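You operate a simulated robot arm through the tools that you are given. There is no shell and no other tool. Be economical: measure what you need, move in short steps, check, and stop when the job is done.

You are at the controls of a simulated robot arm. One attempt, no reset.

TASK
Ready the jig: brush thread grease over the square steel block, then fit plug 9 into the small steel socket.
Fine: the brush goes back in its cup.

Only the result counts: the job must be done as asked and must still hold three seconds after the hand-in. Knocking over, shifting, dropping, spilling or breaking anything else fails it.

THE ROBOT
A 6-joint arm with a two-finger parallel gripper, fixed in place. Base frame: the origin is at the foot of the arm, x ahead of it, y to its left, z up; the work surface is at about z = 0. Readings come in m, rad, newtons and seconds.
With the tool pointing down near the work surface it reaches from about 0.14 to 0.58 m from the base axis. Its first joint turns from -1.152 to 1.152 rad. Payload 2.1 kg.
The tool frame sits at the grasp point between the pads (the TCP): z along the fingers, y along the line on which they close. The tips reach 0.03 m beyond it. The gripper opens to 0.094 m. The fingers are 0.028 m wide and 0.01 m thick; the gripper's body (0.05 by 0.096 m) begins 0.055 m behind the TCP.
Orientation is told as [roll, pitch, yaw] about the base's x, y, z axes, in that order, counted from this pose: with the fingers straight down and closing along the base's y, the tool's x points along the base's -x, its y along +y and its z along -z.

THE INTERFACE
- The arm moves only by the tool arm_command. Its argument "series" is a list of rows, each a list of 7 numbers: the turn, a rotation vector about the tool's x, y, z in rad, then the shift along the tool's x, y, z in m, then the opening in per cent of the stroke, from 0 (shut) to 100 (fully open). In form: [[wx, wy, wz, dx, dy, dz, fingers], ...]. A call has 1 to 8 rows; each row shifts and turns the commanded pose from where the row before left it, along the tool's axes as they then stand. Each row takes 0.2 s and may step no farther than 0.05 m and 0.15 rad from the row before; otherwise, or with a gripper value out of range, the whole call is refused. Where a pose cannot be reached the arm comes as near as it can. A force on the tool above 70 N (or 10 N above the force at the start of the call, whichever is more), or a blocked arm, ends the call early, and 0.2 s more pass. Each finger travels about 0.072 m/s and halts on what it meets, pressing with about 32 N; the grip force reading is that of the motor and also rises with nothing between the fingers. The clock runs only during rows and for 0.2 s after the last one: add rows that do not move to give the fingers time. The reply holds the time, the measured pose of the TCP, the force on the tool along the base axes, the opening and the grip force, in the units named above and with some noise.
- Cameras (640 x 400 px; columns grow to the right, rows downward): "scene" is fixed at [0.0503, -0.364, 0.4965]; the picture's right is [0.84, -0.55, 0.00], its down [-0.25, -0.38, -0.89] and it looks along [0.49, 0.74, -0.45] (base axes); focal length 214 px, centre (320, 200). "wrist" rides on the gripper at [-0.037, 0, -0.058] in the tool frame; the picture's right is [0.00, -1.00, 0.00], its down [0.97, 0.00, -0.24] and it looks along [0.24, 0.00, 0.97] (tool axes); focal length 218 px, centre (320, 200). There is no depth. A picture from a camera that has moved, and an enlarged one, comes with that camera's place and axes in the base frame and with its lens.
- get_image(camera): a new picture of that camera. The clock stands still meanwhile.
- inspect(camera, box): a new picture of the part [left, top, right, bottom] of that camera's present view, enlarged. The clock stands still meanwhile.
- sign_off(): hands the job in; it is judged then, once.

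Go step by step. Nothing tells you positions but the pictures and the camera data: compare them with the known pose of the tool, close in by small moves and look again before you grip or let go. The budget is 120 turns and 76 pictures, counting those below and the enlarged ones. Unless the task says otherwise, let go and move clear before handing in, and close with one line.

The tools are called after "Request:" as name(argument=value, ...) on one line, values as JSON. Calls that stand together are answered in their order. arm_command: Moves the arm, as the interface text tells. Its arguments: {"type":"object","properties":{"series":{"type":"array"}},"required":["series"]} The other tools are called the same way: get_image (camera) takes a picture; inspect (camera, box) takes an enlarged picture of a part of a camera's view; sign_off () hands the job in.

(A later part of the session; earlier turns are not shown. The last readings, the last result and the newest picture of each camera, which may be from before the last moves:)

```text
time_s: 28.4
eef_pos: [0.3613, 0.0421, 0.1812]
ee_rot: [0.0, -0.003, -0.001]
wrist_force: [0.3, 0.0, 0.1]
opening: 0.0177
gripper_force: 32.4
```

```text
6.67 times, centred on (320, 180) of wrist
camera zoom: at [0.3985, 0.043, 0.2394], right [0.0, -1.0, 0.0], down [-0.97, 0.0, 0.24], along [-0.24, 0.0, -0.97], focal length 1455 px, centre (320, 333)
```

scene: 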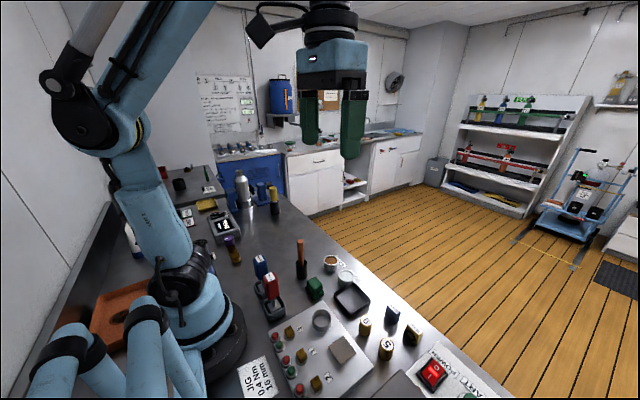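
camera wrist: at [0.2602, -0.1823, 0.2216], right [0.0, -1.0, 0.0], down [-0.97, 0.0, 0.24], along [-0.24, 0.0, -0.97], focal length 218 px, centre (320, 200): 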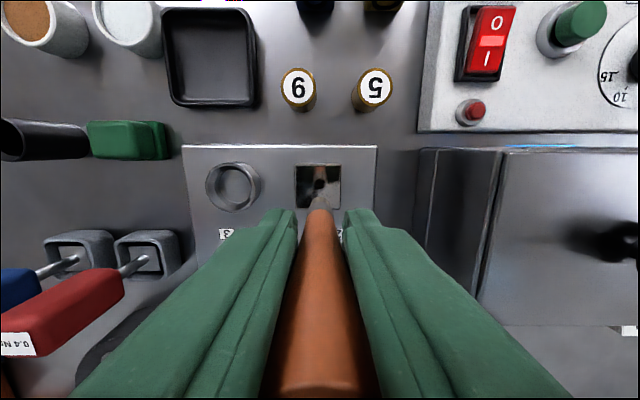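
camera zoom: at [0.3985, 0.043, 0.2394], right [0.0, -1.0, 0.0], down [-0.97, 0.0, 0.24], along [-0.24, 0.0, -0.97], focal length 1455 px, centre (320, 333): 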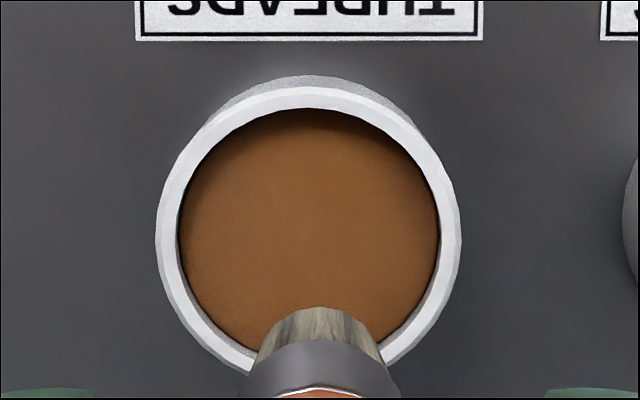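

Request:
arm_command(series=[[0, 0, 0, 0, 0.0015, 0.04, 0], [0, 0, 0, 0, 0, 0.025, 0], [0, 0, 0, 0, 0, 0.006, 0], [0, 0, 0, 0, 0, 0.003, 0], [0, 0, 0, 0, 0, 0.002, 0], [0, 0, 0, 0, 0, 0, 0], [0, 0, 0, 0, 0, 0, 0], [0, 0, 0, 0, 0, 0, 0]])

Request:
inspect(camera="scene", box=[315, 225, 350, 275])

```text
time_s: 30.2
eef_pos: [0.3619, 0.0448, 0.1043]
ee_rot: [-0.001, 0.0, 0.0]
wrist_force: [1.9, 0.4, 19.0]
opening: 0.0181
gripper_force: 32.3
```

```text
8.00 times, centred on (332, 250) of scene
camera zoom: at [0.0502, -0.364, 0.4965], right [0.84, -0.55, 0.0], down [-0.25, -0.38, -0.89], along [0.49, 0.74, -0.45], focal length 1716 px, centre (220, -200)
```

zoom: 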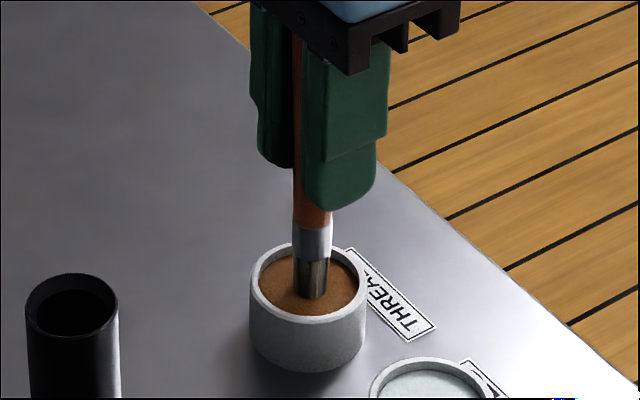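

The brush is touching something firm in the pot (19 N), so that is deep enough. I'm lifting and checking the bristles.

Request:
arm_command(series=[[0, 0, 0, 0, 0, -0.003, 0], [0, 0, 0, 0, 0, 0, 0], [0, 0, 0, 0, 0, -0.03, 0], [0, 0, 0, 0, 0, -0.044, 0]])

Request:
inspect(camera="scene", box=[315, 220, 350, 270])

Request:
inspect(camera="wrist", box=[290, 150, 350, 210])

```text
time_s: 31.2
eef_pos: [0.3604, 0.0442, 0.1839]
ee_rot: [0.001, -0.002, -0.001]
wrist_force: [-0.1, 0.0, -0.6]
opening: 0.018
gripper_force: 31.9
```

```text
8.00 times, centred on (332, 245) of scene
camera zoom: at [0.0503, -0.364, 0.4965], right [0.84, -0.55, 0.0], down [-0.25, -0.38, -0.89], along [0.49, 0.74, -0.45], focal length 1716 px, centre (220, -160)
```

zoom: 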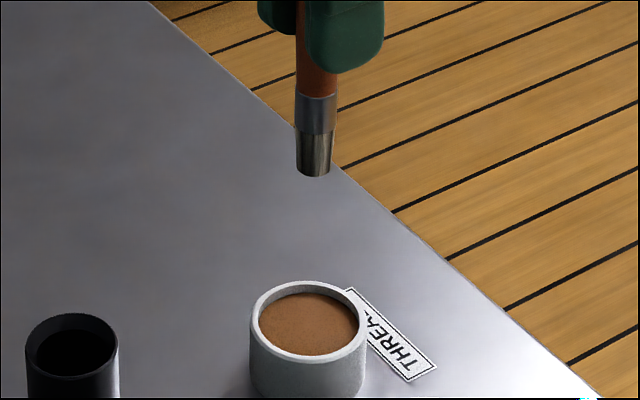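

```text
6.67 times, centred on (320, 180) of wrist
camera zoom: at [0.3967, 0.0436, 0.2417], right [0.0, -1.0, 0.0], down [-0.97, 0.0, 0.24], along [-0.24, 0.0, -0.97], focal length 1455 px, centre (320, 333)
```

zoom: 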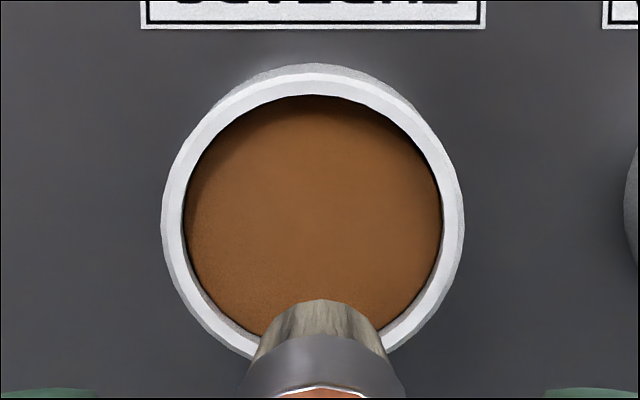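

Comparing the pictures, the brush slid up in the grip by about 1 cm in the dips, so my earlier strokes missed the block. The tip is now about 0.087 m below the TCP. Back to the block, with a visual contact check.

Request:
arm_command(series=[[0, 0, 0, 0.0226, -0.0375, 0, 0], [0, 0, 0, 0.0226, -0.0375, 0, 0], [0, 0, 0, 0.0226, -0.0375, 0, 0], [0, 0, 0, 0.0226, -0.0375, 0, 0], [0, 0, 0, 0.0226, -0.0375, 0, 0], [0, 0, 0, 0.0226, -0.0375, 0.0, 0], [0, 0, 0, 0, 0, 0.04, 0], [0, 0, 0, 0, 0, 0.023, 0]])

Request:
inspect(camera="scene", box=[310, 310, 370, 370])

```text
time_s: 33.0
eef_pos: [0.2242, -0.1821, 0.1175]
ee_rot: [-0.001, -0.001, 0.002]
wrist_force: [0.1, 0.6, 0.2]
opening: 0.018
gripper_force: 32.4
```

```text
6.67 times, centred on (340, 340) of scene
camera zoom: at [0.0503, -0.364, 0.4965], right [0.84, -0.55, 0.0], down [-0.25, -0.38, -0.89], along [0.49, 0.74, -0.45], focal length 1430 px, centre (187, -733)
```

zoom: 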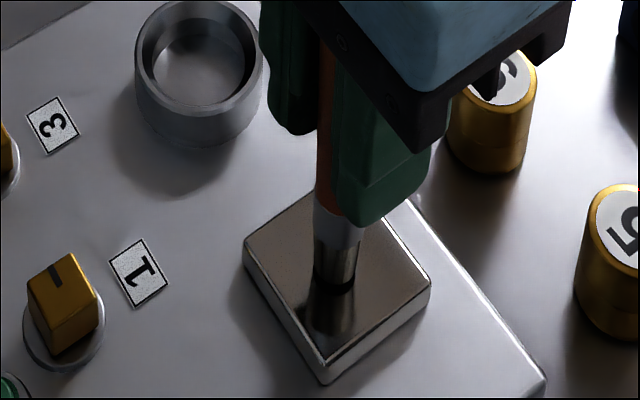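

Nearly touching. I'm lowering in 1 mm steps with an eye on the force.

Request:
arm_command(series=[[0, 0, 0, 0, 0, 0.001, 0], [0, 0, 0, 0, 0, 0.001, 0], [0, 0, 0, 0, 0, 0.001, 0]])

Request:
arm_command(series=[[0, 0, 0, 0, 0, 0.001, 0], [0, 0, 0, 0, 0, 0.001, 0]])

Request:
inspect(camera="scene", box=[310, 310, 370, 370])

```text
time_s: 33.8
eef_pos: [0.2245, -0.1821, 0.1157]
ee_rot: [0.001, -0.002, 0.0]
wrist_force: [-0.1, -0.3, -0.8]
opening: 0.018
gripper_force: 32.1
```

```text
time_s: 34.4
eef_pos: [0.2261, -0.1811, 0.1135]
ee_rot: [0.0, -0.001, 0.001]
wrist_force: [-1.2, 0.0, 22.9]
opening: 0.018
gripper_force: 31.6
```

```text
6.67 times, centred on (340, 340) of scene
camera zoom: at [0.0502, -0.364, 0.4966], right [0.84, -0.55, 0.0], down [-0.25, -0.38, -0.89], along [0.49, 0.74, -0.45], focal length 1430 px, centre (187, -733)
```

zoom: 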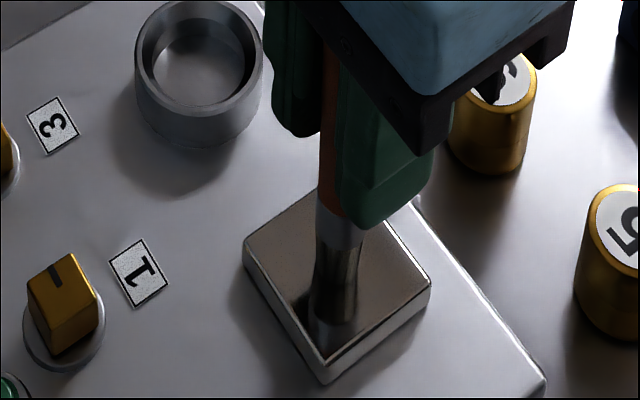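

Contact now (23 N). I'm easing off by half a millimetre and making a first stroke to see the mark.

Request:
arm_command(series=[[0, 0, 0, 0, 0, -0.0005, 0], [0, 0, 0, 0, 0.006, 0, 0], [0, 0, 0, 0, 0.006, 0, 0], [0, 0, 0, 0, -0.006, 0, 0], [0, 0, 0, 0, -0.006, 0, 0], [0, 0, 0, 0, -0.006, 0, 0], [0, 0, 0, 0, -0.006, 0, 0]])

Request:
inspect(camera="scene", box=[310, 310, 370, 370])

```text
time_s: 36.0
eef_pos: [0.2257, -0.1931, 0.1147]
ee_rot: [-0.001, -0.001, 0.0]
wrist_force: [-0.1, 0.1, 0.1]
opening: 0.0179
gripper_force: 32.1
```

```text
6.67 times, centred on (340, 340) of scene
camera zoom: at [0.0503, -0.364, 0.4965], right [0.84, -0.55, 0.0], down [-0.25, -0.38, -0.89], along [0.49, 0.74, -0.45], focal length 1430 px, centre (187, -733)
```

zoom: 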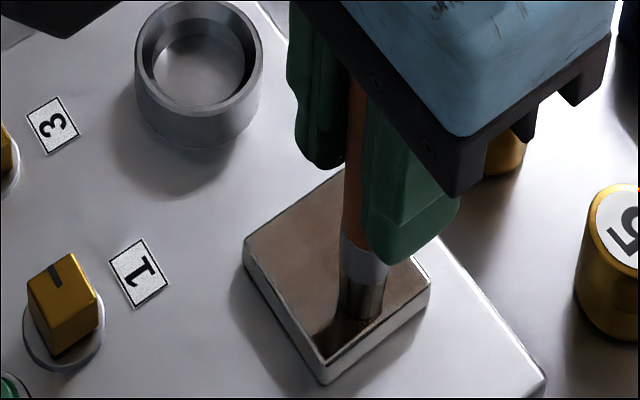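

The block now shows a brown tint, so it's working. I'm sweeping the whole face with light contact.

Request:
arm_command(series=[[0, 0, 0, -0.013, 0, 0.0005, 0], [0, 0, 0, 0, 0.009, 0, 0], [0, 0, 0, 0, 0.009, 0, 0], [0, 0, 0, 0, 0.008, 0, 0], [0, 0, 0, 0.0065, 0, 0, 0], [0, 0, 0, 0, -0.009, 0, 0], [0, 0, 0, 0, -0.009, 0, 0], [0, 0, 0, 0, -0.008, 0, 0]])

Request:
arm_command(series=[[0, 0, 0, 0.0065, 0, 0.0003, 0], [0, 0, 0, 0, 0.009, 0, 0], [0, 0, 0, 0, 0.009, 0, 0], [0, 0, 0, 0, 0.008, 0, 0], [0, 0, 0, 0.0065, 0, 0, 0], [0, 0, 0, 0, -0.009, 0, 0], [0, 0, 0, 0, -0.009, 0, 0], [0, 0, 0, 0, -0.008, 0, 0]])

Request:
arm_command(series=[[0, 0, 0, 0.0065, 0, 0.0, 0], [0, 0, 0, 0, 0.009, 0, 0], [0, 0, 0, 0, 0.009, 0, 0], [0, 0, 0, 0, 0.008, 0, 0], [0, 0, 0, 0, 0, -0.04, 0], [0, 0, 0, 0.03, 0, -0.03, 0]])

Request:
inspect(camera="scene", box=[310, 310, 370, 370])

Request:
inspect(camera="wrist", box=[220, 60, 420, 200])

```text
time_s: 37.8
eef_pos: [0.2307, -0.1934, 0.1128]
ee_rot: [0.0, 0.0, 0.0]
wrist_force: [0.1, 6.6, 21.0]
opening: 0.0181
gripper_force: 32.2
```

```text
time_s: 39.6
eef_pos: [0.219, -0.1925, 0.1142]
ee_rot: [0.0, -0.001, 0.0]
wrist_force: [-0.1, 0.2, 0.2]
opening: 0.0176
gripper_force: 31.7
```

```text
time_s: 41.0
eef_pos: [0.1801, -0.1677, 0.1876]
ee_rot: [-0.001, 0.0, 0.0]
wrist_force: [0.1, 0.2, -0.5]
opening: 0.018
gripper_force: 31.8
```

```text
6.67 times, centred on (340, 340) of scene
camera zoom: at [0.0503, -0.364, 0.4965], right [0.84, -0.55, 0.0], down [-0.25, -0.38, -0.89], along [0.49, 0.74, -0.45], focal length 1430 px, centre (187, -733)
```

zoom: 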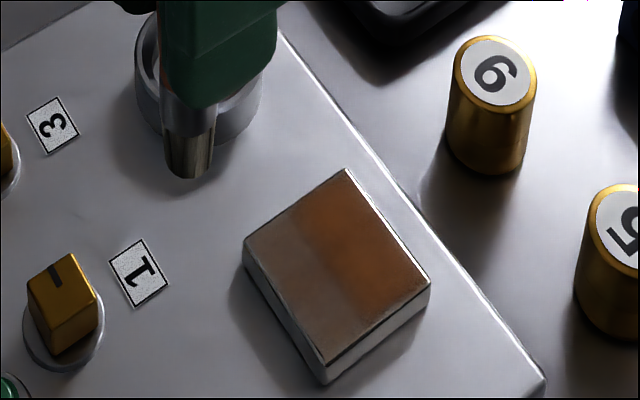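

```text
2.86 times, centred on (320, 130) of wrist
camera zoom: at [0.2164, -0.1672, 0.245], right [0.0, -1.0, 0.0], down [-0.97, 0.0, 0.24], along [-0.24, 0.0, -0.97], focal length 624 px, centre (320, 400)
```

zoom: 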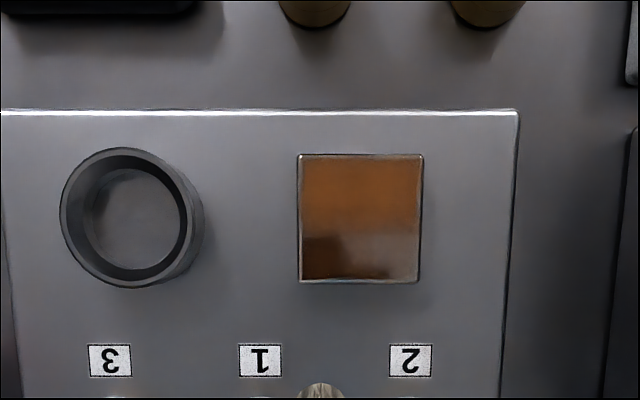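

The +x two thirds are clearly coated; the third nearest the base is thin. I'm going back to that strip with proper contact.

Request:
arm_command(series=[[0, 0, 0, -0.029, 0, 0.03, 0], [0, 0, 0, 0, 0, 0.04, 0], [0, 0, 0, 0, 0, 0.003, 0], [0, 0, 0, 0, 0, 0.001, 0]])

Request:
arm_command(series=[[0, 0, 0, 0, 0, 0.001, 0]])

```text
time_s: 42.0
eef_pos: [0.2122, -0.1678, 0.1111]
ee_rot: [-0.001, -0.002, -0.001]
wrist_force: [0.1, -0.2, 21.2]
opening: 0.0177
gripper_force: 32.7
```

```text
time_s: 42.4
eef_pos: [0.2123, -0.1666, 0.108]
ee_rot: [0.001, -0.002, 0.0]
wrist_force: [0.6, -1.7, 20.8]
opening: 0.0179
gripper_force: 31.7
```

Firm contact. I'm sweeping the near strip in three lines.

Request:
arm_command(series=[[0, 0, 0, 0, -0.009, 0.0003, 0], [0, 0, 0, 0, -0.009, 0, 0], [0, 0, 0, 0, -0.009, 0, 0], [0, 0, 0, 0.005, 0, 0.0003, 0], [0, 0, 0, 0, 0.009, 0, 0], [0, 0, 0, 0, 0.009, 0, 0], [0, 0, 0, 0, 0.009, 0, 0]])

Request:
arm_command(series=[[0, 0, 0, -0.01, 0, 0.0005, 0], [0, 0, 0, 0, -0.009, 0, 0], [0, 0, 0, 0, -0.009, 0, 0], [0, 0, 0, 0, -0.009, 0, 0], [0, 0, 0, 0, 0, -0.04, 0], [0, 0, 0, 0.035, 0.013, -0.03, 0]])

Request:
inspect(camera="wrist", box=[220, 60, 420, 200])

Request:
inspect(camera="scene", box=[310, 310, 370, 370])

```text
time_s: 44.0
eef_pos: [0.2069, -0.1662, 0.1102]
ee_rot: [0.0, -0.002, 0.0]
wrist_force: [-0.1, 0.7, -0.4]
opening: 0.0174
gripper_force: 32.3
```

```text
time_s: 45.4
eef_pos: [0.1819, -0.1825, 0.1771]
ee_rot: [0.001, -0.002, 0.0]
wrist_force: [-0.3, -0.3, -0.1]
opening: 0.0178
gripper_force: 32.0
```

```text
2.86 times, centred on (320, 130) of wrist
camera zoom: at [0.2181, -0.1828, 0.2341], right [0.0, -1.0, 0.0], down [-0.97, 0.0, 0.24], along [-0.24, 0.0, -0.97], focal length 624 px, centre (320, 400)
```

zoom: 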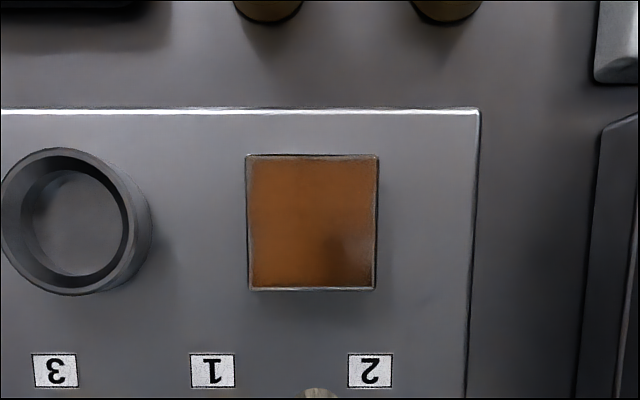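

```text
6.67 times, centred on (340, 340) of scene
camera zoom: at [0.0503, -0.364, 0.4965], right [0.84, -0.55, 0.0], down [-0.25, -0.38, -0.89], along [0.49, 0.74, -0.45], focal length 1430 px, centre (187, -733)
```

zoom: 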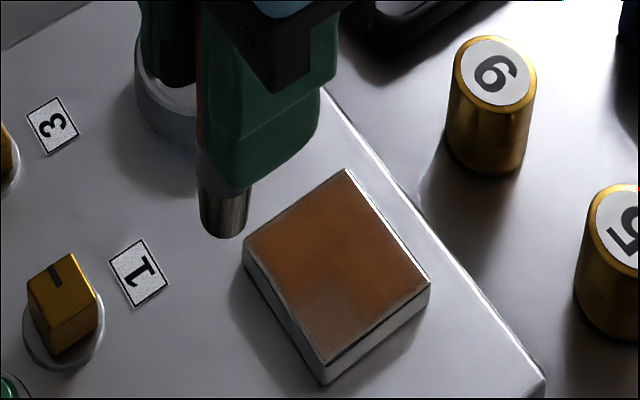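

The block is coated all over, with one slightly paler spot at the near, -y corner. One extra touch there, then the brush goes home.

Request:
arm_command(series=[[0, 0, 0, -0.027, -0.01, 0.03, 0], [0, 0, 0, 0, 0, 0.035, 0], [0, 0, 0, 0, 0, 0.0035, 0], [0, 0, 0, 0, 0.008, 0.0005, 0], [0, 0, 0, -0.005, 0, 0, 0], [0, 0, 0, 0, -0.01, 0.0003, 0], [0, 0, 0, 0, 0, -0.04, 0], [0, 0, 0, 0.035, 0.013, -0.03, 0]])

Request:
inspect(camera="wrist", box=[220, 60, 420, 200])

```text
time_s: 47.2
eef_pos: [0.1804, -0.1757, 0.1769]
ee_rot: [-0.001, -0.001, -0.001]
wrist_force: [0.0, -0.2, 0.6]
opening: 0.0172
gripper_force: 32.5
```

```text
2.86 times, centred on (320, 130) of wrist
camera zoom: at [0.2165, -0.1762, 0.2341], right [0.0, -1.0, 0.0], down [-0.97, 0.0, 0.24], along [-0.24, 0.0, -0.97], focal length 624 px, centre (320, 400)
```

zoom: 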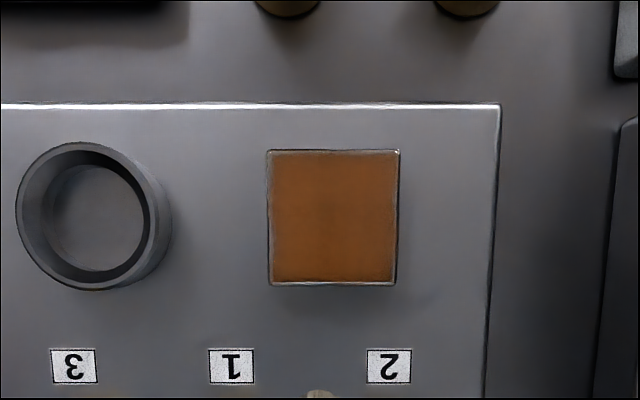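

The block is evenly coated. I'm now carrying the brush back over its cup.

Request:
arm_command(series=[[0, 0, 0, -0.0146, 0.0397, 0, 0], [0, 0, 0, -0.0146, 0.0397, 0, 0], [0, 0, 0, -0.0146, 0.0397, 0, 0], [0, 0, 0, -0.0146, 0.0397, 0, 0], [0, 0, 0, -0.0146, 0.0397, 0, 0], [0, 0, 0, -0.0146, 0.0397, 0, 0], [0, 0, 0, 0, 0, 0, 0]])

Request:
inspect(camera="wrist", box=[270, 140, 370, 240])

Request:
inspect(camera="scene", box=[270, 200, 340, 300])

```text
time_s: 48.8
eef_pos: [0.2653, 0.0621, 0.1792]
ee_rot: [0.0, -0.001, -0.001]
wrist_force: [0.2, -0.3, -0.7]
opening: 0.0174
gripper_force: 32.6
```

```text
4.00 times, centred on (320, 190) of wrist
camera zoom: at [0.3025, 0.0614, 0.2373], right [0.0, -1.0, 0.0], down [-0.97, 0.0, 0.24], along [-0.24, 0.0, -0.97], focal length 873 px, centre (320, 240)
```

zoom: 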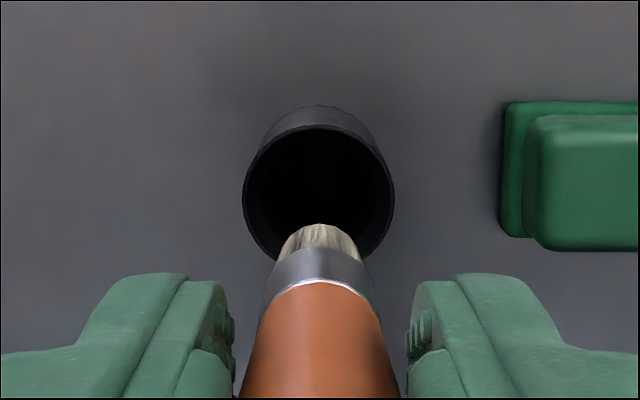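

```text
4.00 times, centred on (305, 250) of scene
camera zoom: at [0.0503, -0.364, 0.4965], right [0.84, -0.55, 0.0], down [-0.25, -0.38, -0.89], along [0.49, 0.74, -0.45], focal length 858 px, centre (380, 0)
```

zoom: 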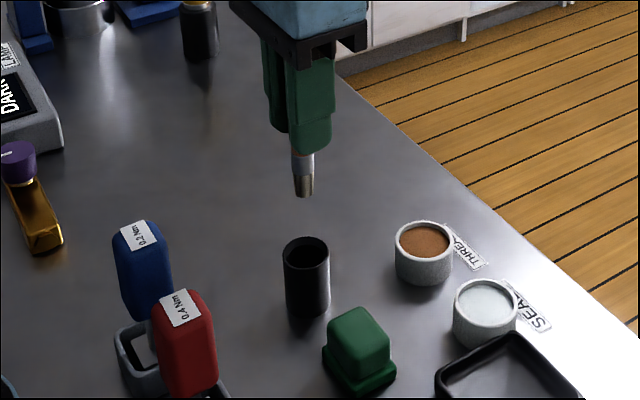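

The brush hangs over the cup, about 3 mm short in x. I'm correcting and lowering it in, with the finger tips staying above the cup rim.

Request:
arm_command(series=[[0, 0, 0, -0.003, 0, 0.015, 0], [0, 0, 0, 0, 0, 0.025, 0], [0, 0, 0, 0, 0, 0.02, 0], [0, 0, 0, 0, 0, 0.015, 0], [0, 0, 0, 0, 0, 0.006, 0], [0, 0, 0, 0, 0, 0, 0]])

Request:
inspect(camera="scene", box=[270, 200, 340, 300])

```text
time_s: 50.2
eef_pos: [0.2691, 0.0599, 0.0975]
ee_rot: [0.0, 0.0, 0.0]
wrist_force: [-0.5, -0.2, 0.6]
opening: 0.0173
gripper_force: 32.0
```

```text
4.00 times, centred on (305, 250) of scene
camera zoom: at [0.0503, -0.364, 0.4965], right [0.84, -0.55, 0.0], down [-0.25, -0.38, -0.89], along [0.49, 0.74, -0.45], focal length 858 px, centre (380, 0)
```

zoom: 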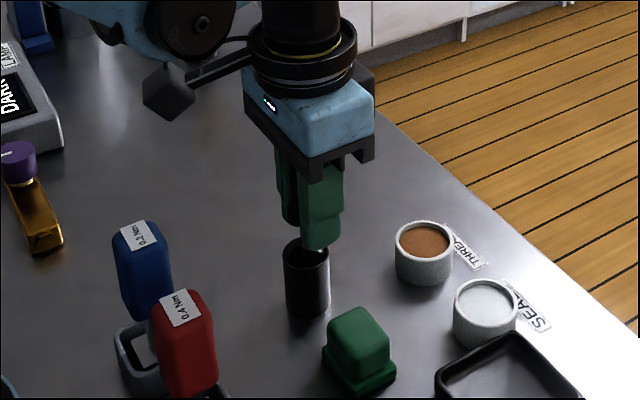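

The brush is in the cup. I'm lowering 5 mm more and releasing gently.

Request:
arm_command(series=[[0, 0, 0, 0, 0, 0.003, 0], [0, 0, 0, 0, 0, 0.002, 0], [0, 0, 0, 0, 0, 0, 0]])

Request:
arm_command(series=[[0, 0, 0, 0, 0, 0, 22], [0, 0, 0, 0, 0, 0, 26], [0, 0, 0, 0, 0, 0, 45], [0, 0, 0, 0, 0, 0, 45], [0, 0, 0, 0, 0, 0, 45]])

Request:
get_image(camera="wrist")

```text
time_s: 51.0
eef_pos: [0.2693, 0.059, 0.0927]
ee_rot: [0.0, -0.002, 0.0]
wrist_force: [-1.2, 0.2, -0.5]
opening: 0.0174
gripper_force: 32.7
```

```text
time_s: 52.2
eef_pos: [0.2693, 0.0587, 0.092]
ee_rot: [0.0, -0.001, 0.0]
wrist_force: [0.4, 0.3, 0.7]
opening: 0.0423
gripper_force: 0.1
```

```text
17 pictures are left
camera wrist: at [0.3055, 0.0587, 0.1499], right [0.0, -1.0, 0.0], down [-0.97, 0.0, 0.24], along [-0.24, 0.0, -0.97], focal length 218 px, centre (320, 200)
```

wrist: 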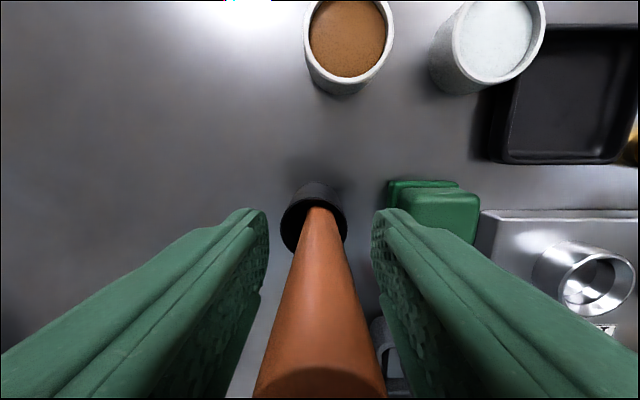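

The brush stands free in its cup. I'm rising straight up clear of it, then heading to plug 9.

Request:
arm_command(series=[[0, 0, 0, 0, 0, -0.03, 50], [0, 0, 0, 0, 0, -0.04, 60], [0, 0, 0, 0, 0, -0.045, 70], [0, 0, 0, 0, 0, -0.02, 70], [0, 0, 0, 0, -0.04, 0, 70], [0, 0, 0, 0, -0.048, 0, 70], [0, 0, 0, 0, -0.048, 0, 70], [0, 0, 0, -0.015, -0.046, 0, 70]])

Request:
arm_command(series=[[0, 0, 0, -0.018, -0.04, 0.01, 70], [0, 0, 0, 0, 0, 0.04, 70], [0, 0, 0, 0, 0, 0, 70]])

Request:
get_image(camera="wrist")

Request:
inspect(camera="scene", box=[250, 200, 430, 370])

```text
time_s: 54.0
eef_pos: [0.2861, -0.1233, 0.2253]
ee_rot: [-0.001, 0.0, 0.002]
wrist_force: [-0.2, 0.5, -0.1]
opening: 0.0657
gripper_force: 0.1
```

```text
time_s: 54.8
eef_pos: [0.3019, -0.1624, 0.1717]
ee_rot: [-0.001, -0.002, -0.001]
wrist_force: [-2.0, 0.0, -0.1]
opening: 0.0658
gripper_force: 0.0
```

```text
16 pictures are left
camera wrist: at [0.3384, -0.1624, 0.2297], right [0.0, -1.0, 0.0], down [-0.97, 0.0, 0.24], along [-0.24, 0.0, -0.97], focal length 218 px, centre (320, 200)
```

wrist: 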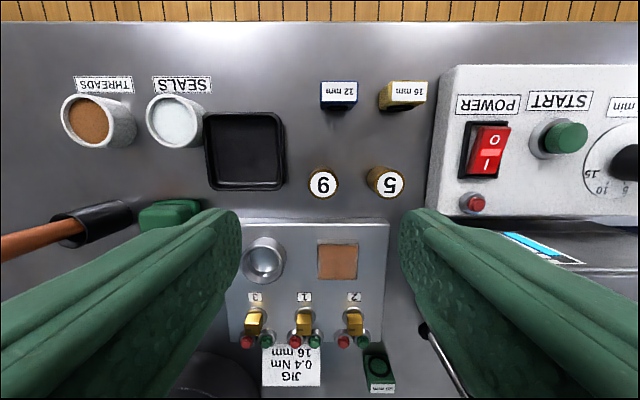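

```text
2.35 times, centred on (340, 285) of scene
camera zoom: at [0.0503, -0.364, 0.4965], right [0.84, -0.55, 0.0], down [-0.25, -0.38, -0.89], along [0.49, 0.74, -0.45], focal length 505 px, centre (273, 0)
```

zoom: 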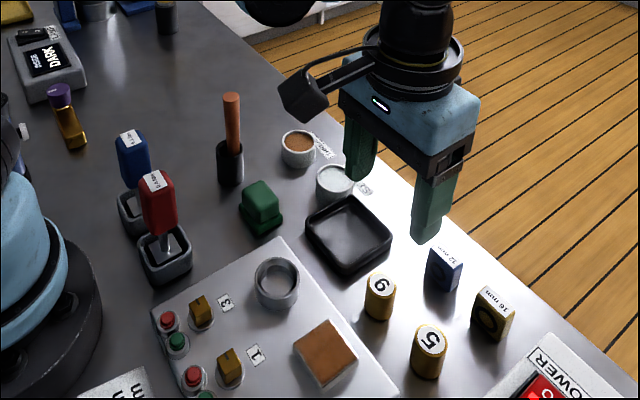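

The brush is upright in its cup. I'll measure the plug and the socket together from here.

Request:
inspect(camera="wrist", box=[230, 160, 410, 290])

Request:
inspect(camera="wrist", box=[302, 162, 344, 206])

```text
3.08 times, centred on (320, 225) of wrist
camera zoom: at [0.3384, -0.1624, 0.2297], right [0.0, -1.0, 0.0], down [-0.97, 0.0, 0.24], along [-0.24, 0.0, -0.97], focal length 672 px, centre (320, 123)
```

zoom: 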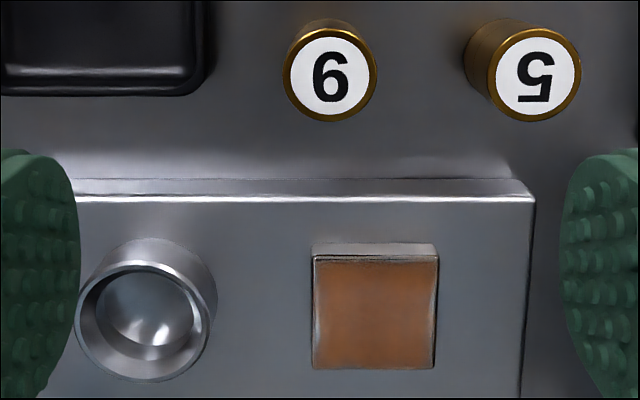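

```text
9.09 times, centred on (323, 184) of wrist
camera zoom: at [0.3384, -0.1624, 0.2297], right [0.0, -1.0, 0.0], down [-0.97, 0.0, 0.24], along [-0.24, 0.0, -0.97], focal length 1984 px, centre (293, 346)
```

zoom: 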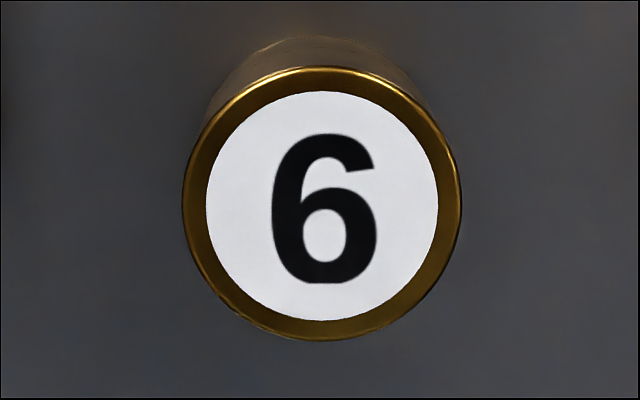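

Right way up this plug is 9 (beside the inverted 5), at (0.305, -0.165) with its top at 0.036. The socket is at about (0.2257, -0.1045). I'll descend to grip the plug's top 13 mm.

Request:
arm_command(series=[[0, 0, 0, -0.003, -0.003, 0.03, 60], [0, 0, 0, 0, 0, 0.035, 48], [0, 0, 0, 0, 0, 0.03, 48], [0, 0, 0, 0, 0, 0.018, 48], [0, 0, 0, 0, 0, 0.0055, 48], [0, 0, 0, 0, 0, 0, 48]])

Request:
get_image(camera="wrist")

```text
time_s: 56.2
eef_pos: [0.3054, -0.1655, 0.0562]
ee_rot: [0.001, -0.002, 0.001]
wrist_force: [0.4, 0.4, -0.1]
opening: 0.0449
gripper_force: 0.0
```

```text
12 pictures are left
camera wrist: at [0.343, -0.1661, 0.1148], right [0.0, -1.0, 0.0], down [-0.97, 0.0, 0.24], along [-0.24, 0.0, -0.97], focal length 218 px, centre (320, 200)
```

wrist: 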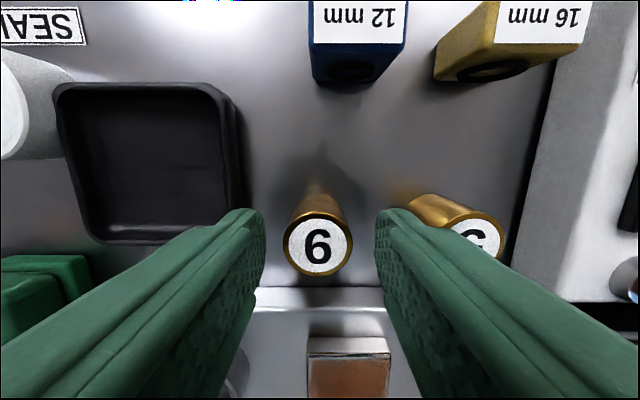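

The plug sits centred between the fingers. I'm lowering 2.5 mm and closing.

Request:
arm_command(series=[[0, 0, 0, 0, 0.0005, 0.0025, 48], [0, 0, 0, 0, 0, 0, 25], [0, 0, 0, 0, 0, 0, 20], [0, 0, 0, 0, 0, 0, 15], [0, 0, 0, 0, 0, 0, 15]])

Request:
arm_command(series=[[0, 0, 0, 0, 0, -0.03, 15], [0, 0, 0, 0, 0, -0.03, 15]])

Request:
inspect(camera="scene", box=[310, 230, 430, 370])

```text
time_s: 57.4
eef_pos: [0.3061, -0.1657, 0.0557]
ee_rot: [0.0, -0.002, 0.0]
wrist_force: [-0.1, -0.1, -0.3]
opening: 0.0266
gripper_force: 31.7
```

```text
time_s: 58.0
eef_pos: [0.307, -0.1645, 0.1156]
ee_rot: [0.0, -0.002, 0.0]
wrist_force: [0.5, 0.1, 0.3]
opening: 0.0141
gripper_force: 0.1
```

```text
2.86 times, centred on (370, 300) of scene
camera zoom: at [0.0503, -0.364, 0.4965], right [0.84, -0.55, 0.0], down [-0.25, -0.38, -0.89], along [0.49, 0.74, -0.45], focal length 613 px, centre (177, -86)
```

zoom: 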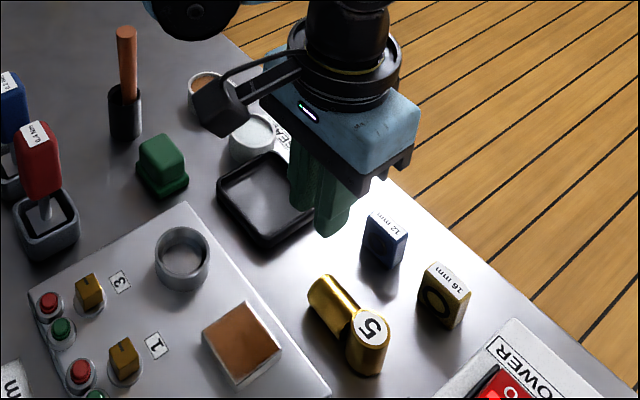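

The plug slipped out of a shallow grip and tipped over, lying next to plug 5. I'll rise and look at how it lies.

Request:
arm_command(series=[[0, 0, 0, 0.0, -0.02, -0.035, 60], [0, 0, 0, 0.0, 0, -0.03, 70], [0, 0, 0, 0, 0, 0, 70]])

Request:
inspect(camera="wrist", box=[240, 130, 420, 260])

Request:
inspect(camera="scene", box=[350, 310, 410, 370])

```text
time_s: 58.8
eef_pos: [0.3054, -0.1852, 0.1829]
ee_rot: [-0.002, 0.0, 0.001]
wrist_force: [0.3, 0.7, -0.1]
opening: 0.0658
gripper_force: 0.0
```

```text
3.08 times, centred on (330, 195) of wrist
camera zoom: at [0.3428, -0.1852, 0.24], right [0.0, -1.0, 0.0], down [-0.97, 0.0, 0.24], along [-0.24, 0.0, -0.97], focal length 672 px, centre (289, 215)
```

zoom: 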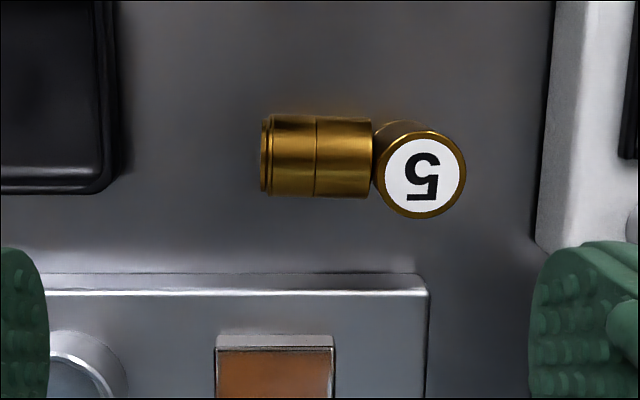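

```text
6.67 times, centred on (380, 340) of scene
camera zoom: at [0.0503, -0.364, 0.4965], right [0.84, -0.55, 0.0], down [-0.25, -0.38, -0.89], along [0.49, 0.74, -0.45], focal length 1430 px, centre (-80, -733)
```

zoom: 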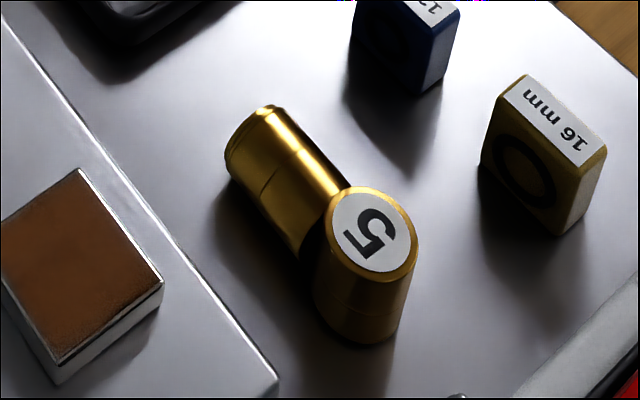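

Plug 9 now lies with its axis along y, one end against plug 5 (which barely moved). I need to know which end carries the label, so I'll look at its +y end.

Request:
arm_command(series=[[0, 0, 0, 0, 0.04, 0.02, 70], [0, 0, 0, 0, 0.04, 0.02, 70], [0, 0, 0, 0, 0.02, 0, 70]])

Request:
inspect(camera="wrist", box=[350, 140, 470, 240])

```text
time_s: 59.6
eef_pos: [0.3044, -0.0843, 0.1421]
ee_rot: [0.001, -0.003, 0.0]
wrist_force: [0.2, 0.2, -0.1]
opening: 0.0659
gripper_force: 0.0
```

```text
4.00 times, centred on (410, 190) of wrist
camera zoom: at [0.3414, -0.0844, 0.1996], right [0.0, -1.0, 0.0], down [-0.97, 0.0, 0.24], along [-0.24, 0.0, -0.97], focal length 873 px, centre (-40, 240)
```

zoom: 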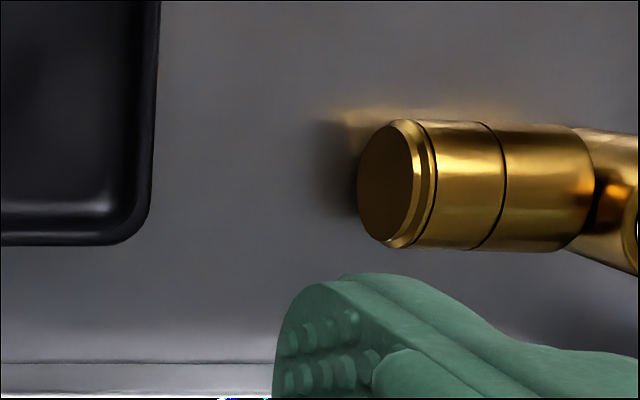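

The visible +y end is the unlabelled, chamfered bottom. I'll grip the plug where it lies with the fingers closing along x, carry it off, tilt it upright on free bench, and regrasp it. First I'm moving above it and turning the gripper by 90°.

Request:
arm_command(series=[[0, 0, 0, -0.0015, -0.035, 0, 70], [0, 0, 0, 0, -0.035, 0, 70], [0, 0, 0, 0, -0.0355, 0, 70], [0, 0, 0.1428, 0, 0, 0, 70], [0, 0, 0.1428, 0, 0, 0, 70], [0, 0, 0.1428, 0, 0, 0, 70], [0, 0, 0.1428, 0, 0, 0, 70], [0, 0, 0.1428, 0, 0, 0, 70]])

Request:
arm_command(series=[[0, 0, 0.1428, 0, 0, 0, 70], [0, 0, 0.1428, 0, 0, 0, 70], [0, 0, 0.1428, 0, 0, 0, 70], [0, 0, 0.1428, 0, 0, 0, 65], [0, 0, 0.1428, 0, 0, 0, 60], [0, 0, 0.1428, 0, 0, 0, 55], [0, 0, 0, 0, 0, 0.03, 52], [0, 0, 0, 0, 0, 0, 50]])

Request:
get_image(camera="wrist")

```text
time_s: 61.4
eef_pos: [0.3067, -0.1912, 0.1423]
ee_rot: [0.001, -0.003, -0.717]
wrist_force: [0.2, 0.7, 0.3]
opening: 0.0657
gripper_force: 0.0
```

```text
time_s: 63.2
eef_pos: [0.3054, -0.1909, 0.1122]
ee_rot: [0.002, -0.001, -1.568]
wrist_force: [0.1, 0.5, -0.5]
opening: 0.0471
gripper_force: 0.0
```

```text
7 pictures are left
camera wrist: at [0.3044, -0.2285, 0.1691], right [-1.0, 0.0, 0.0], down [0.0, 0.97, 0.24], along [0.0, 0.24, -0.97], focal length 218 px, centre (320, 200)
```

wrist: 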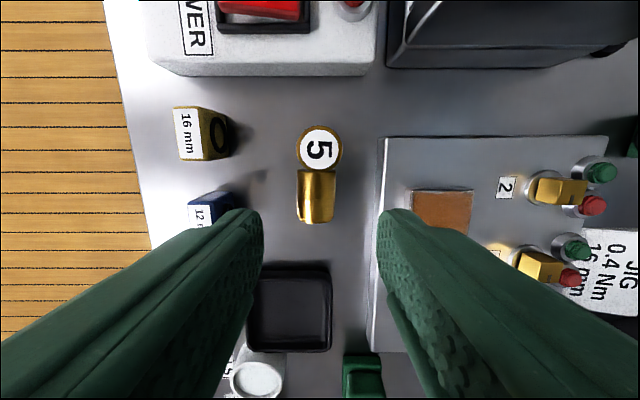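

The plug is centred under the turned fingers. I'm descending around it and closing.

Request:
arm_command(series=[[0, 0, 0, 0, 0.001, 0.03, 50], [0, 0, 0, 0, 0, 0.03, 50], [0, 0, 0, 0, 0, 0.013, 50], [0, 0, 0, 0, 0, 0.004, 50], [0, 0, 0, 0, 0, 0, 50]])

Request:
arm_command(series=[[0, 0, 0, 0, 0, 0, 32], [0, 0, 0, 0, 0, 0, 20], [0, 0, 0, 0, 0, 0, 0], [0, 0, 0, 0, 0, 0, 0], [0, 0, 0, 0, 0, 0, 0]])

```text
time_s: 64.4
eef_pos: [0.3051, -0.1919, 0.0325]
ee_rot: [0.001, 0.001, -1.571]
wrist_force: [0.3, -0.3, 1.0]
opening: 0.0466
gripper_force: 0.0
```

```text
time_s: 65.6
eef_pos: [0.3068, -0.1911, 0.0328]
ee_rot: [0.0, -0.001, -1.573]
wrist_force: [0.9, 0.2, -0.4]
opening: 0.0266
gripper_force: 32.1
```

Gripped across its middle (0.0266). I'm lifting slowly and slightly away from plug 5, and checking the hold.

Request:
arm_command(series=[[0, 0, 0, 0.002, 0, -0.003, 0], [0, 0, 0, 0.002, 0, -0.008, 0], [0, 0, 0, 0.002, 0, -0.015, 0], [0, 0, 0, 0, 0, -0.02, 0], [0, 0, 0, 0, 0, -0.03, 0], [0, 0, 0, 0, 0, -0.03, 0], [0, 0, 0, 0, 0, -0.02, 0]])

```text
time_s: 67.2
eef_pos: [0.3052, -0.1855, 0.1621]
ee_rot: [0.001, 0.0, -1.572]
wrist_force: [-0.7, 0.0, -0.9]
opening: 0.0265
gripper_force: 32.3
```

The plug holds. I'm raising, turning the gripper back to zero yaw, and carrying it to the empty bench at the left.

Request:
arm_command(series=[[0, 0, 0, 0, 0, -0.03, 0], [0, 0, -0.1428, 0, 0, 0, 0], [0, 0, -0.1428, 0, 0, 0, 0], [0, 0, -0.1428, 0, 0, 0, 0], [0, 0, -0.1428, 0, 0, 0, 0], [0, 0, -0.1428, 0, 0, 0, 0], [0, 0, -0.1428, 0, 0, 0, 0], [0, 0, -0.1428, 0, 0, 0, 0]])

Request:
arm_command(series=[[0, 0, -0.1428, 0, 0, 0, 0], [0, 0, -0.1428, 0, 0, 0, 0], [0, 0, -0.1428, 0, 0, 0, 0], [0, 0, -0.1428, 0, 0, 0, 0], [0, 0, 0, -0.008, 0.049, 0, 0], [0, 0, 0, -0.008, 0.049, 0, 0], [0, 0, 0, -0.008, 0.049, 0, 0], [0, 0, 0, -0.008, 0.049, 0, 0]])

Request:
arm_command(series=[[0, 0, 0, -0.007, 0.046, 0, 0], [0, 0, 0, -0.007, 0.046, 0, 0], [0, 0, 0, -0.007, 0.046, 0, 0], [0, 0, 0, -0.007, 0.046, 0, 0], [0, 0, 0, -0.007, 0.046, 0, 0], [0, 0, -0.144, 0, 0, 0, 0], [0, 0, -0.144, 0, 0, 0, 0], [0, 0, -0.144, 0, 0, 0, 0]])

```text
time_s: 69.0
eef_pos: [0.3087, -0.1841, 0.1892]
ee_rot: [0.002, -0.003, -0.567]
wrist_force: [0.7, 0.2, -1.0]
opening: 0.026
gripper_force: 32.0
```

```text
time_s: 70.8
eef_pos: [0.3408, 0.0109, 0.1942]
ee_rot: [0.002, -0.003, -0.003]
wrist_force: [0.4, -0.1, -2.0]
opening: 0.0265
gripper_force: 32.2
```

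```text
time_s: 72.6
eef_pos: [0.3734, 0.2414, 0.1922]
ee_rot: [0.0, -0.001, 0.433]
wrist_force: [0.5, 0.4, -1.1]
opening: 0.0264
gripper_force: 31.7
```

I'm finishing the yaw to radial, then starting to tilt the fingers outward in the air.

Request:
arm_command(series=[[0, 0, -0.144, 0, 0, 0, 0], [0, -0.145, 0, 0, 0, 0, 0], [0, -0.145, 0, 0, 0, 0, 0], [0, -0.145, 0, 0, 0, 0, 0], [0, -0.145, 0, 0, 0, 0, 0], [0, 0, 0, 0, 0, 0, 0]])

Request:
arm_command(series=[[0, -0.145, 0, 0, 0, 0, 0], [0, -0.145, 0, 0, 0, 0, 0], [0, -0.145, 0, 0, 0, 0, 0], [0, -0.145, 0, 0, 0, 0, 0], [0, 0, 0, 0, 0, 0, 0]])

Request:
get_image(camera="scene")

```text
time_s: 74.0
eef_pos: [0.373, 0.2404, 0.1905]
ee_rot: [0.0, -0.583, 0.575]
wrist_force: [-0.6, 0.3, -1.0]
opening: 0.0263
gripper_force: 31.6
```

```text
time_s: 75.2
eef_pos: [0.3741, 0.2393, 0.1905]
ee_rot: [0.001, -1.163, 0.577]
wrist_force: [0.4, -0.3, -1.9]
opening: 0.0263
gripper_force: 31.7
```

```text
6 pictures are left
```

scene: 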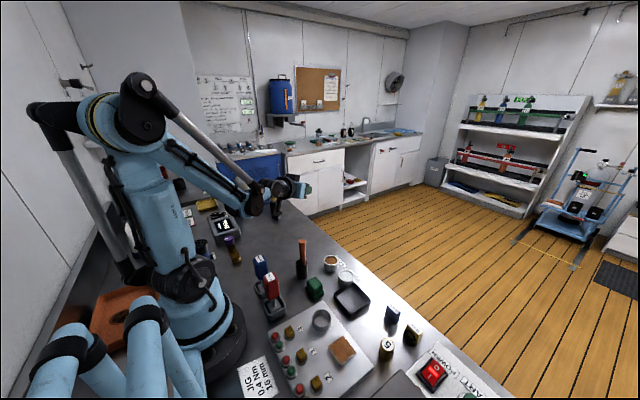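

The arm tilts well (67°). I'm adding another 8° and lowering toward the empty bench.

Request:
arm_command(series=[[0, -0.145, 0, 0, 0, 0, 0], [0, 0, 0, 0.0377, 0, 0.0101, 0], [0, 0, 0, 0.0377, 0, 0.0101, 0], [0, 0, 0, 0.0377, 0, 0.0101, 0], [0, 0, 0, 0.0257, 0, 0.0069, 0], [0, 0, 0, 0, 0, 0, 0]])

Request:
inspect(camera="scene", box=[230, 170, 350, 270])

```text
time_s: 76.6
eef_pos: [0.4098, 0.2643, 0.1233]
ee_rot: [0.0, -1.304, 0.577]
wrist_force: [0.1, -0.7, -1.7]
opening: 0.0263
gripper_force: 32.0
out of reach, approached as far as the arm can: row 3, 4, 5
```

```text
4.00 times, centred on (290, 220) of scene
camera zoom: at [0.0503, -0.364, 0.4965], right [0.84, -0.55, 0.0], down [-0.25, -0.38, -0.89], along [0.49, 0.74, -0.45], focal length 858 px, centre (440, 120)
```

zoom: 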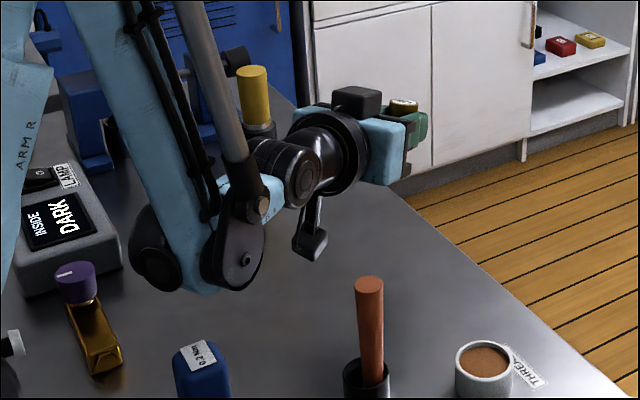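

The arm can't get that low at this radius and tilt. I'm backing up, then I'll try farther out where the forearm lies flatter.

Request:
arm_command(series=[[0, 0, 0, -0.0257, 0, -0.0069, 0], [0, 0, 0, -0.0377, 0, -0.0101, 0], [0, 0, 0, -0.0377, 0, -0.0101, 0], [0, 0, 0, 0, 0, 0, 0]])

```text
time_s: 77.6
eef_pos: [0.4112, 0.2641, 0.2248]
ee_rot: [-0.003, -1.309, 0.58]
wrist_force: [0.4, 0.1, -0.5]
opening: 0.0264
gripper_force: 32.0
```

Request:
arm_command(series=[[0, 0, 0, -0.0024, 0.0361, 0.009, 0], [0, 0, 0, -0.0024, 0.0361, 0.009, 0], [0, 0, 0, -0.0024, 0.0361, 0.009, 0], [-0.0965, 0, -0.026, 0, 0, 0, 0], [-0.0965, 0, -0.026, 0, 0, 0, 0], [0, 0.085, 0, 0, 0, 0, 0], [0, 0.085, 0, 0, 0, 0, 0]])

Request:
arm_command(series=[[0, 0, 0, 0.038, 0, 0.0175, 0], [0, 0, 0, 0.038, 0, 0.0175, 0], [0, 0, 0, 0.038, 0, 0.0175, 0], [0, 0, 0, 0, 0, 0, 0]])

```text
time_s: 79.2
eef_pos: [0.3746, 0.3706, 0.2263]
ee_rot: [-0.001, -1.136, 0.776]
wrist_force: [0.1, 1.0, -0.6]
opening: 0.0263
gripper_force: 32.4
```

```text
time_s: 80.2
eef_pos: [0.3725, 0.3698, 0.0972]
ee_rot: [0.0, -1.137, 0.777]
wrist_force: [-0.4, 0.2, -0.8]
opening: 0.0265
gripper_force: 32.2
```

It's reaching well here. I'm continuing down.

Request:
arm_command(series=[[0, 0, 0, 0.0272, 0, 0.0126, 0], [0, 0, 0, 0.0136, 0, 0.0063, 0], [0, 0, 0, 0, 0, 0, 0]])

```text
time_s: 81.0
eef_pos: [0.3736, 0.3677, 0.0553]
ee_rot: [-0.001, -1.136, 0.778]
wrist_force: [1.2, 0.4, -1.9]
opening: 0.0262
gripper_force: 32.6
```

Still reachable. I'm tilting 7° more and lowering in small steps until it touches.

Request:
arm_command(series=[[0, -0.12, 0, 0, 0, 0, 0], [0, 0, 0, 0.0143, 0, 0.0046, 0], [0, 0, 0, 0.0057, 0, 0.0019, 0], [0, 0, 0, 0, 0, 0, 0]])

Request:
inspect(camera="scene", box=[240, 150, 330, 225])

```text
time_s: 81.5
eef_pos: [0.3835, 0.3761, 0.0626]
ee_rot: [0.006, -1.254, 0.766]
wrist_force: [0.2, -1.0, 26.7]
opening: 0.0265
gripper_force: 32.3
out of reach, approached as far as the arm can: row 1, 2
stopped in row 2: the force on the tool passed its limit (the readings are from after the stop); the commanded pose is now the measured one
```

```text
5.33 times, centred on (285, 188) of scene
camera zoom: at [0.0502, -0.3641, 0.4965], right [0.84, -0.55, 0.0], down [-0.25, -0.38, -0.89], along [0.49, 0.74, -0.45], focal length 1144 px, centre (507, 267)
```

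zoom: 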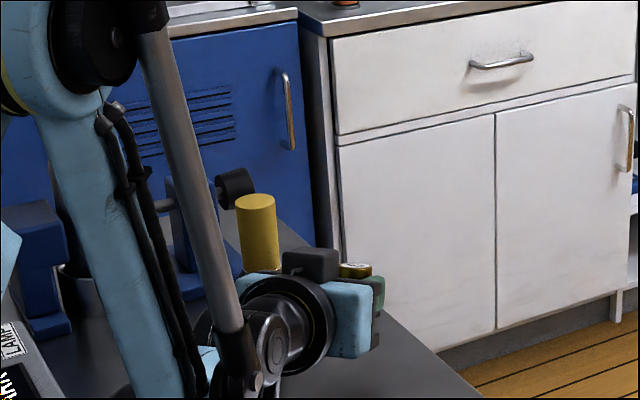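

The stalk behind the wrist touches the bench at this tilt, so I can't tilt that far this low. Better: lay the plug down here, regrip it with the tool leaned 26° the other way, and then a final tilt of about 57° stands it up. I'm raising and levelling first.

Request:
arm_command(series=[[0, 0, 0, -0.047, 0, -0.0155, 0], [0, 0, 0, -0.047, 0, -0.0155, 0], [0, 0.1393, 0, 0, 0, 0, 0], [0, 0.1393, 0, 0, 0, 0, 0], [0, 0.1393, 0, 0, 0, 0, 0], [0, 0.1393, 0, 0, 0, 0, 0], [0, 0.1393, 0, 0, 0, 0, 0], [0, 0.1393, 0, 0, 0, 0, 0]])

Request:
arm_command(series=[[0, 0.1393, 0, 0, 0, 0, 0], [0, 0.1393, 0, 0, 0, 0, 0], [0, 0.1393, 0, 0, 0, 0, 0], [0, 0, 0, 0.04, 0, 0, 0], [0, 0, 0, 0.04, 0, 0, 0], [0, 0, 0, 0.035, 0, 0, 0], [0, 0, 0, 0, 0, 0, 0]])

```text
time_s: 83.3
eef_pos: [0.381, 0.3757, 0.1613]
ee_rot: [0.004, -0.412, 0.776]
wrist_force: [-0.5, 0.6, -0.8]
opening: 0.026
gripper_force: 31.7
```

```text
time_s: 84.9
eef_pos: [0.3039, 0.2994, 0.1628]
ee_rot: [0.001, 0.003, 0.775]
wrist_force: [0.1, -0.3, -1.8]
opening: 0.0265
gripper_force: 32.1
```

I'm lowering to lay the plug on the clear bench here at (0.304, 0.299).

Request:
arm_command(series=[[0, 0, 0, 0, 0, 0.045, 0], [0, 0, 0, 0, 0, 0.045, 0], [0, 0, 0, 0, 0, 0.03, 0], [0, 0, 0, 0, 0, 0.006, 0], [0, 0, 0, 0, 0, 0.003, 0], [0, 0, 0, 0, 0, 0, 0]])

```text
time_s: 86.3
eef_pos: [0.3031, 0.295, 0.0332]
ee_rot: [0.001, 0.002, 0.775]
wrist_force: [2.6, 0.8, 21.8]
opening: 0.0266
gripper_force: 32.1
```

The plug is on the bench (22 N). I'm releasing, then rising and leaning the tool 26° the other way.

Request:
arm_command(series=[[0, 0, 0, 0, 0, -0.0007, 0], [0, 0, 0, 0, 0, 0, 32], [0, 0, 0, 0, 0, 0, 40], [0, 0, 0, 0, 0, 0, 48], [0, 0, 0, 0, 0, -0.03, 48], [0, 0, 0, 0, 0, -0.03, 48], [0, 0.15, 0, 0, 0, 0, 48], [0, 0.15, 0, 0, 0, 0, 48]])

Request:
arm_command(series=[[0, 0.15, 0, 0, 0, 0, 48], [0, 0, 0, 0, 0, 0, 48]])

Request:
get_image(camera="wrist")

```text
time_s: 88.1
eef_pos: [0.2995, 0.2967, 0.0939]
ee_rot: [0.002, 0.304, 0.778]
wrist_force: [0.6, 0.3, 0.6]
opening: 0.0451
gripper_force: 0.1
```

```text
time_s: 88.7
eef_pos: [0.2999, 0.2959, 0.0947]
ee_rot: [0.002, 0.44, 0.777]
wrist_force: [0.1, 0.5, 0.1]
opening: 0.0452
gripper_force: 0.0
```

```text
3 pictures are left
camera wrist: at [0.3409, 0.3367, 0.1297], right [0.7, -0.71, 0.0], down [-0.55, -0.54, 0.63], along [-0.45, -0.44, -0.78], focal length 218 px, centre (320, 200)
```

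wrist: 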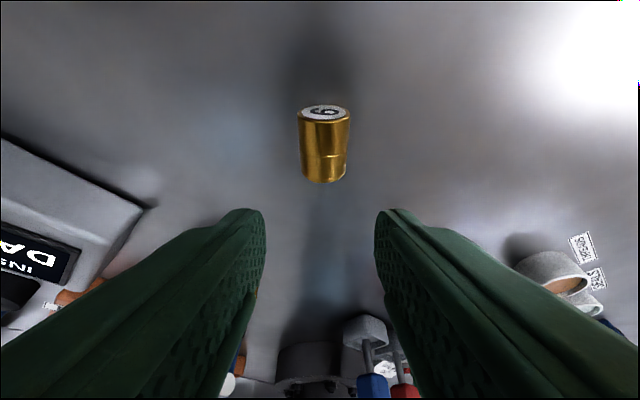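

The plug lies as intended, label end outward, centre about (0.302, 0.296). I'm descending on it with the leaned tool.

Request:
arm_command(series=[[0, 0, 0, -0.0109, -0.001, -0.0051, 48], [0, 0, 0, -0.0128, 0, 0.0272, 48], [0, 0, 0, -0.0085, 0, 0.0181, 48], [0, 0, 0, -0.003, 0, 0.0064, 48], [0, 0, 0, 0, 0, 0, 48]])

```text
time_s: 89.9
eef_pos: [0.3086, 0.3033, 0.0368]
ee_rot: [0.001, 0.439, 0.776]
wrist_force: [1.1, -0.6, -0.3]
opening: 0.0449
gripper_force: 0.0
```

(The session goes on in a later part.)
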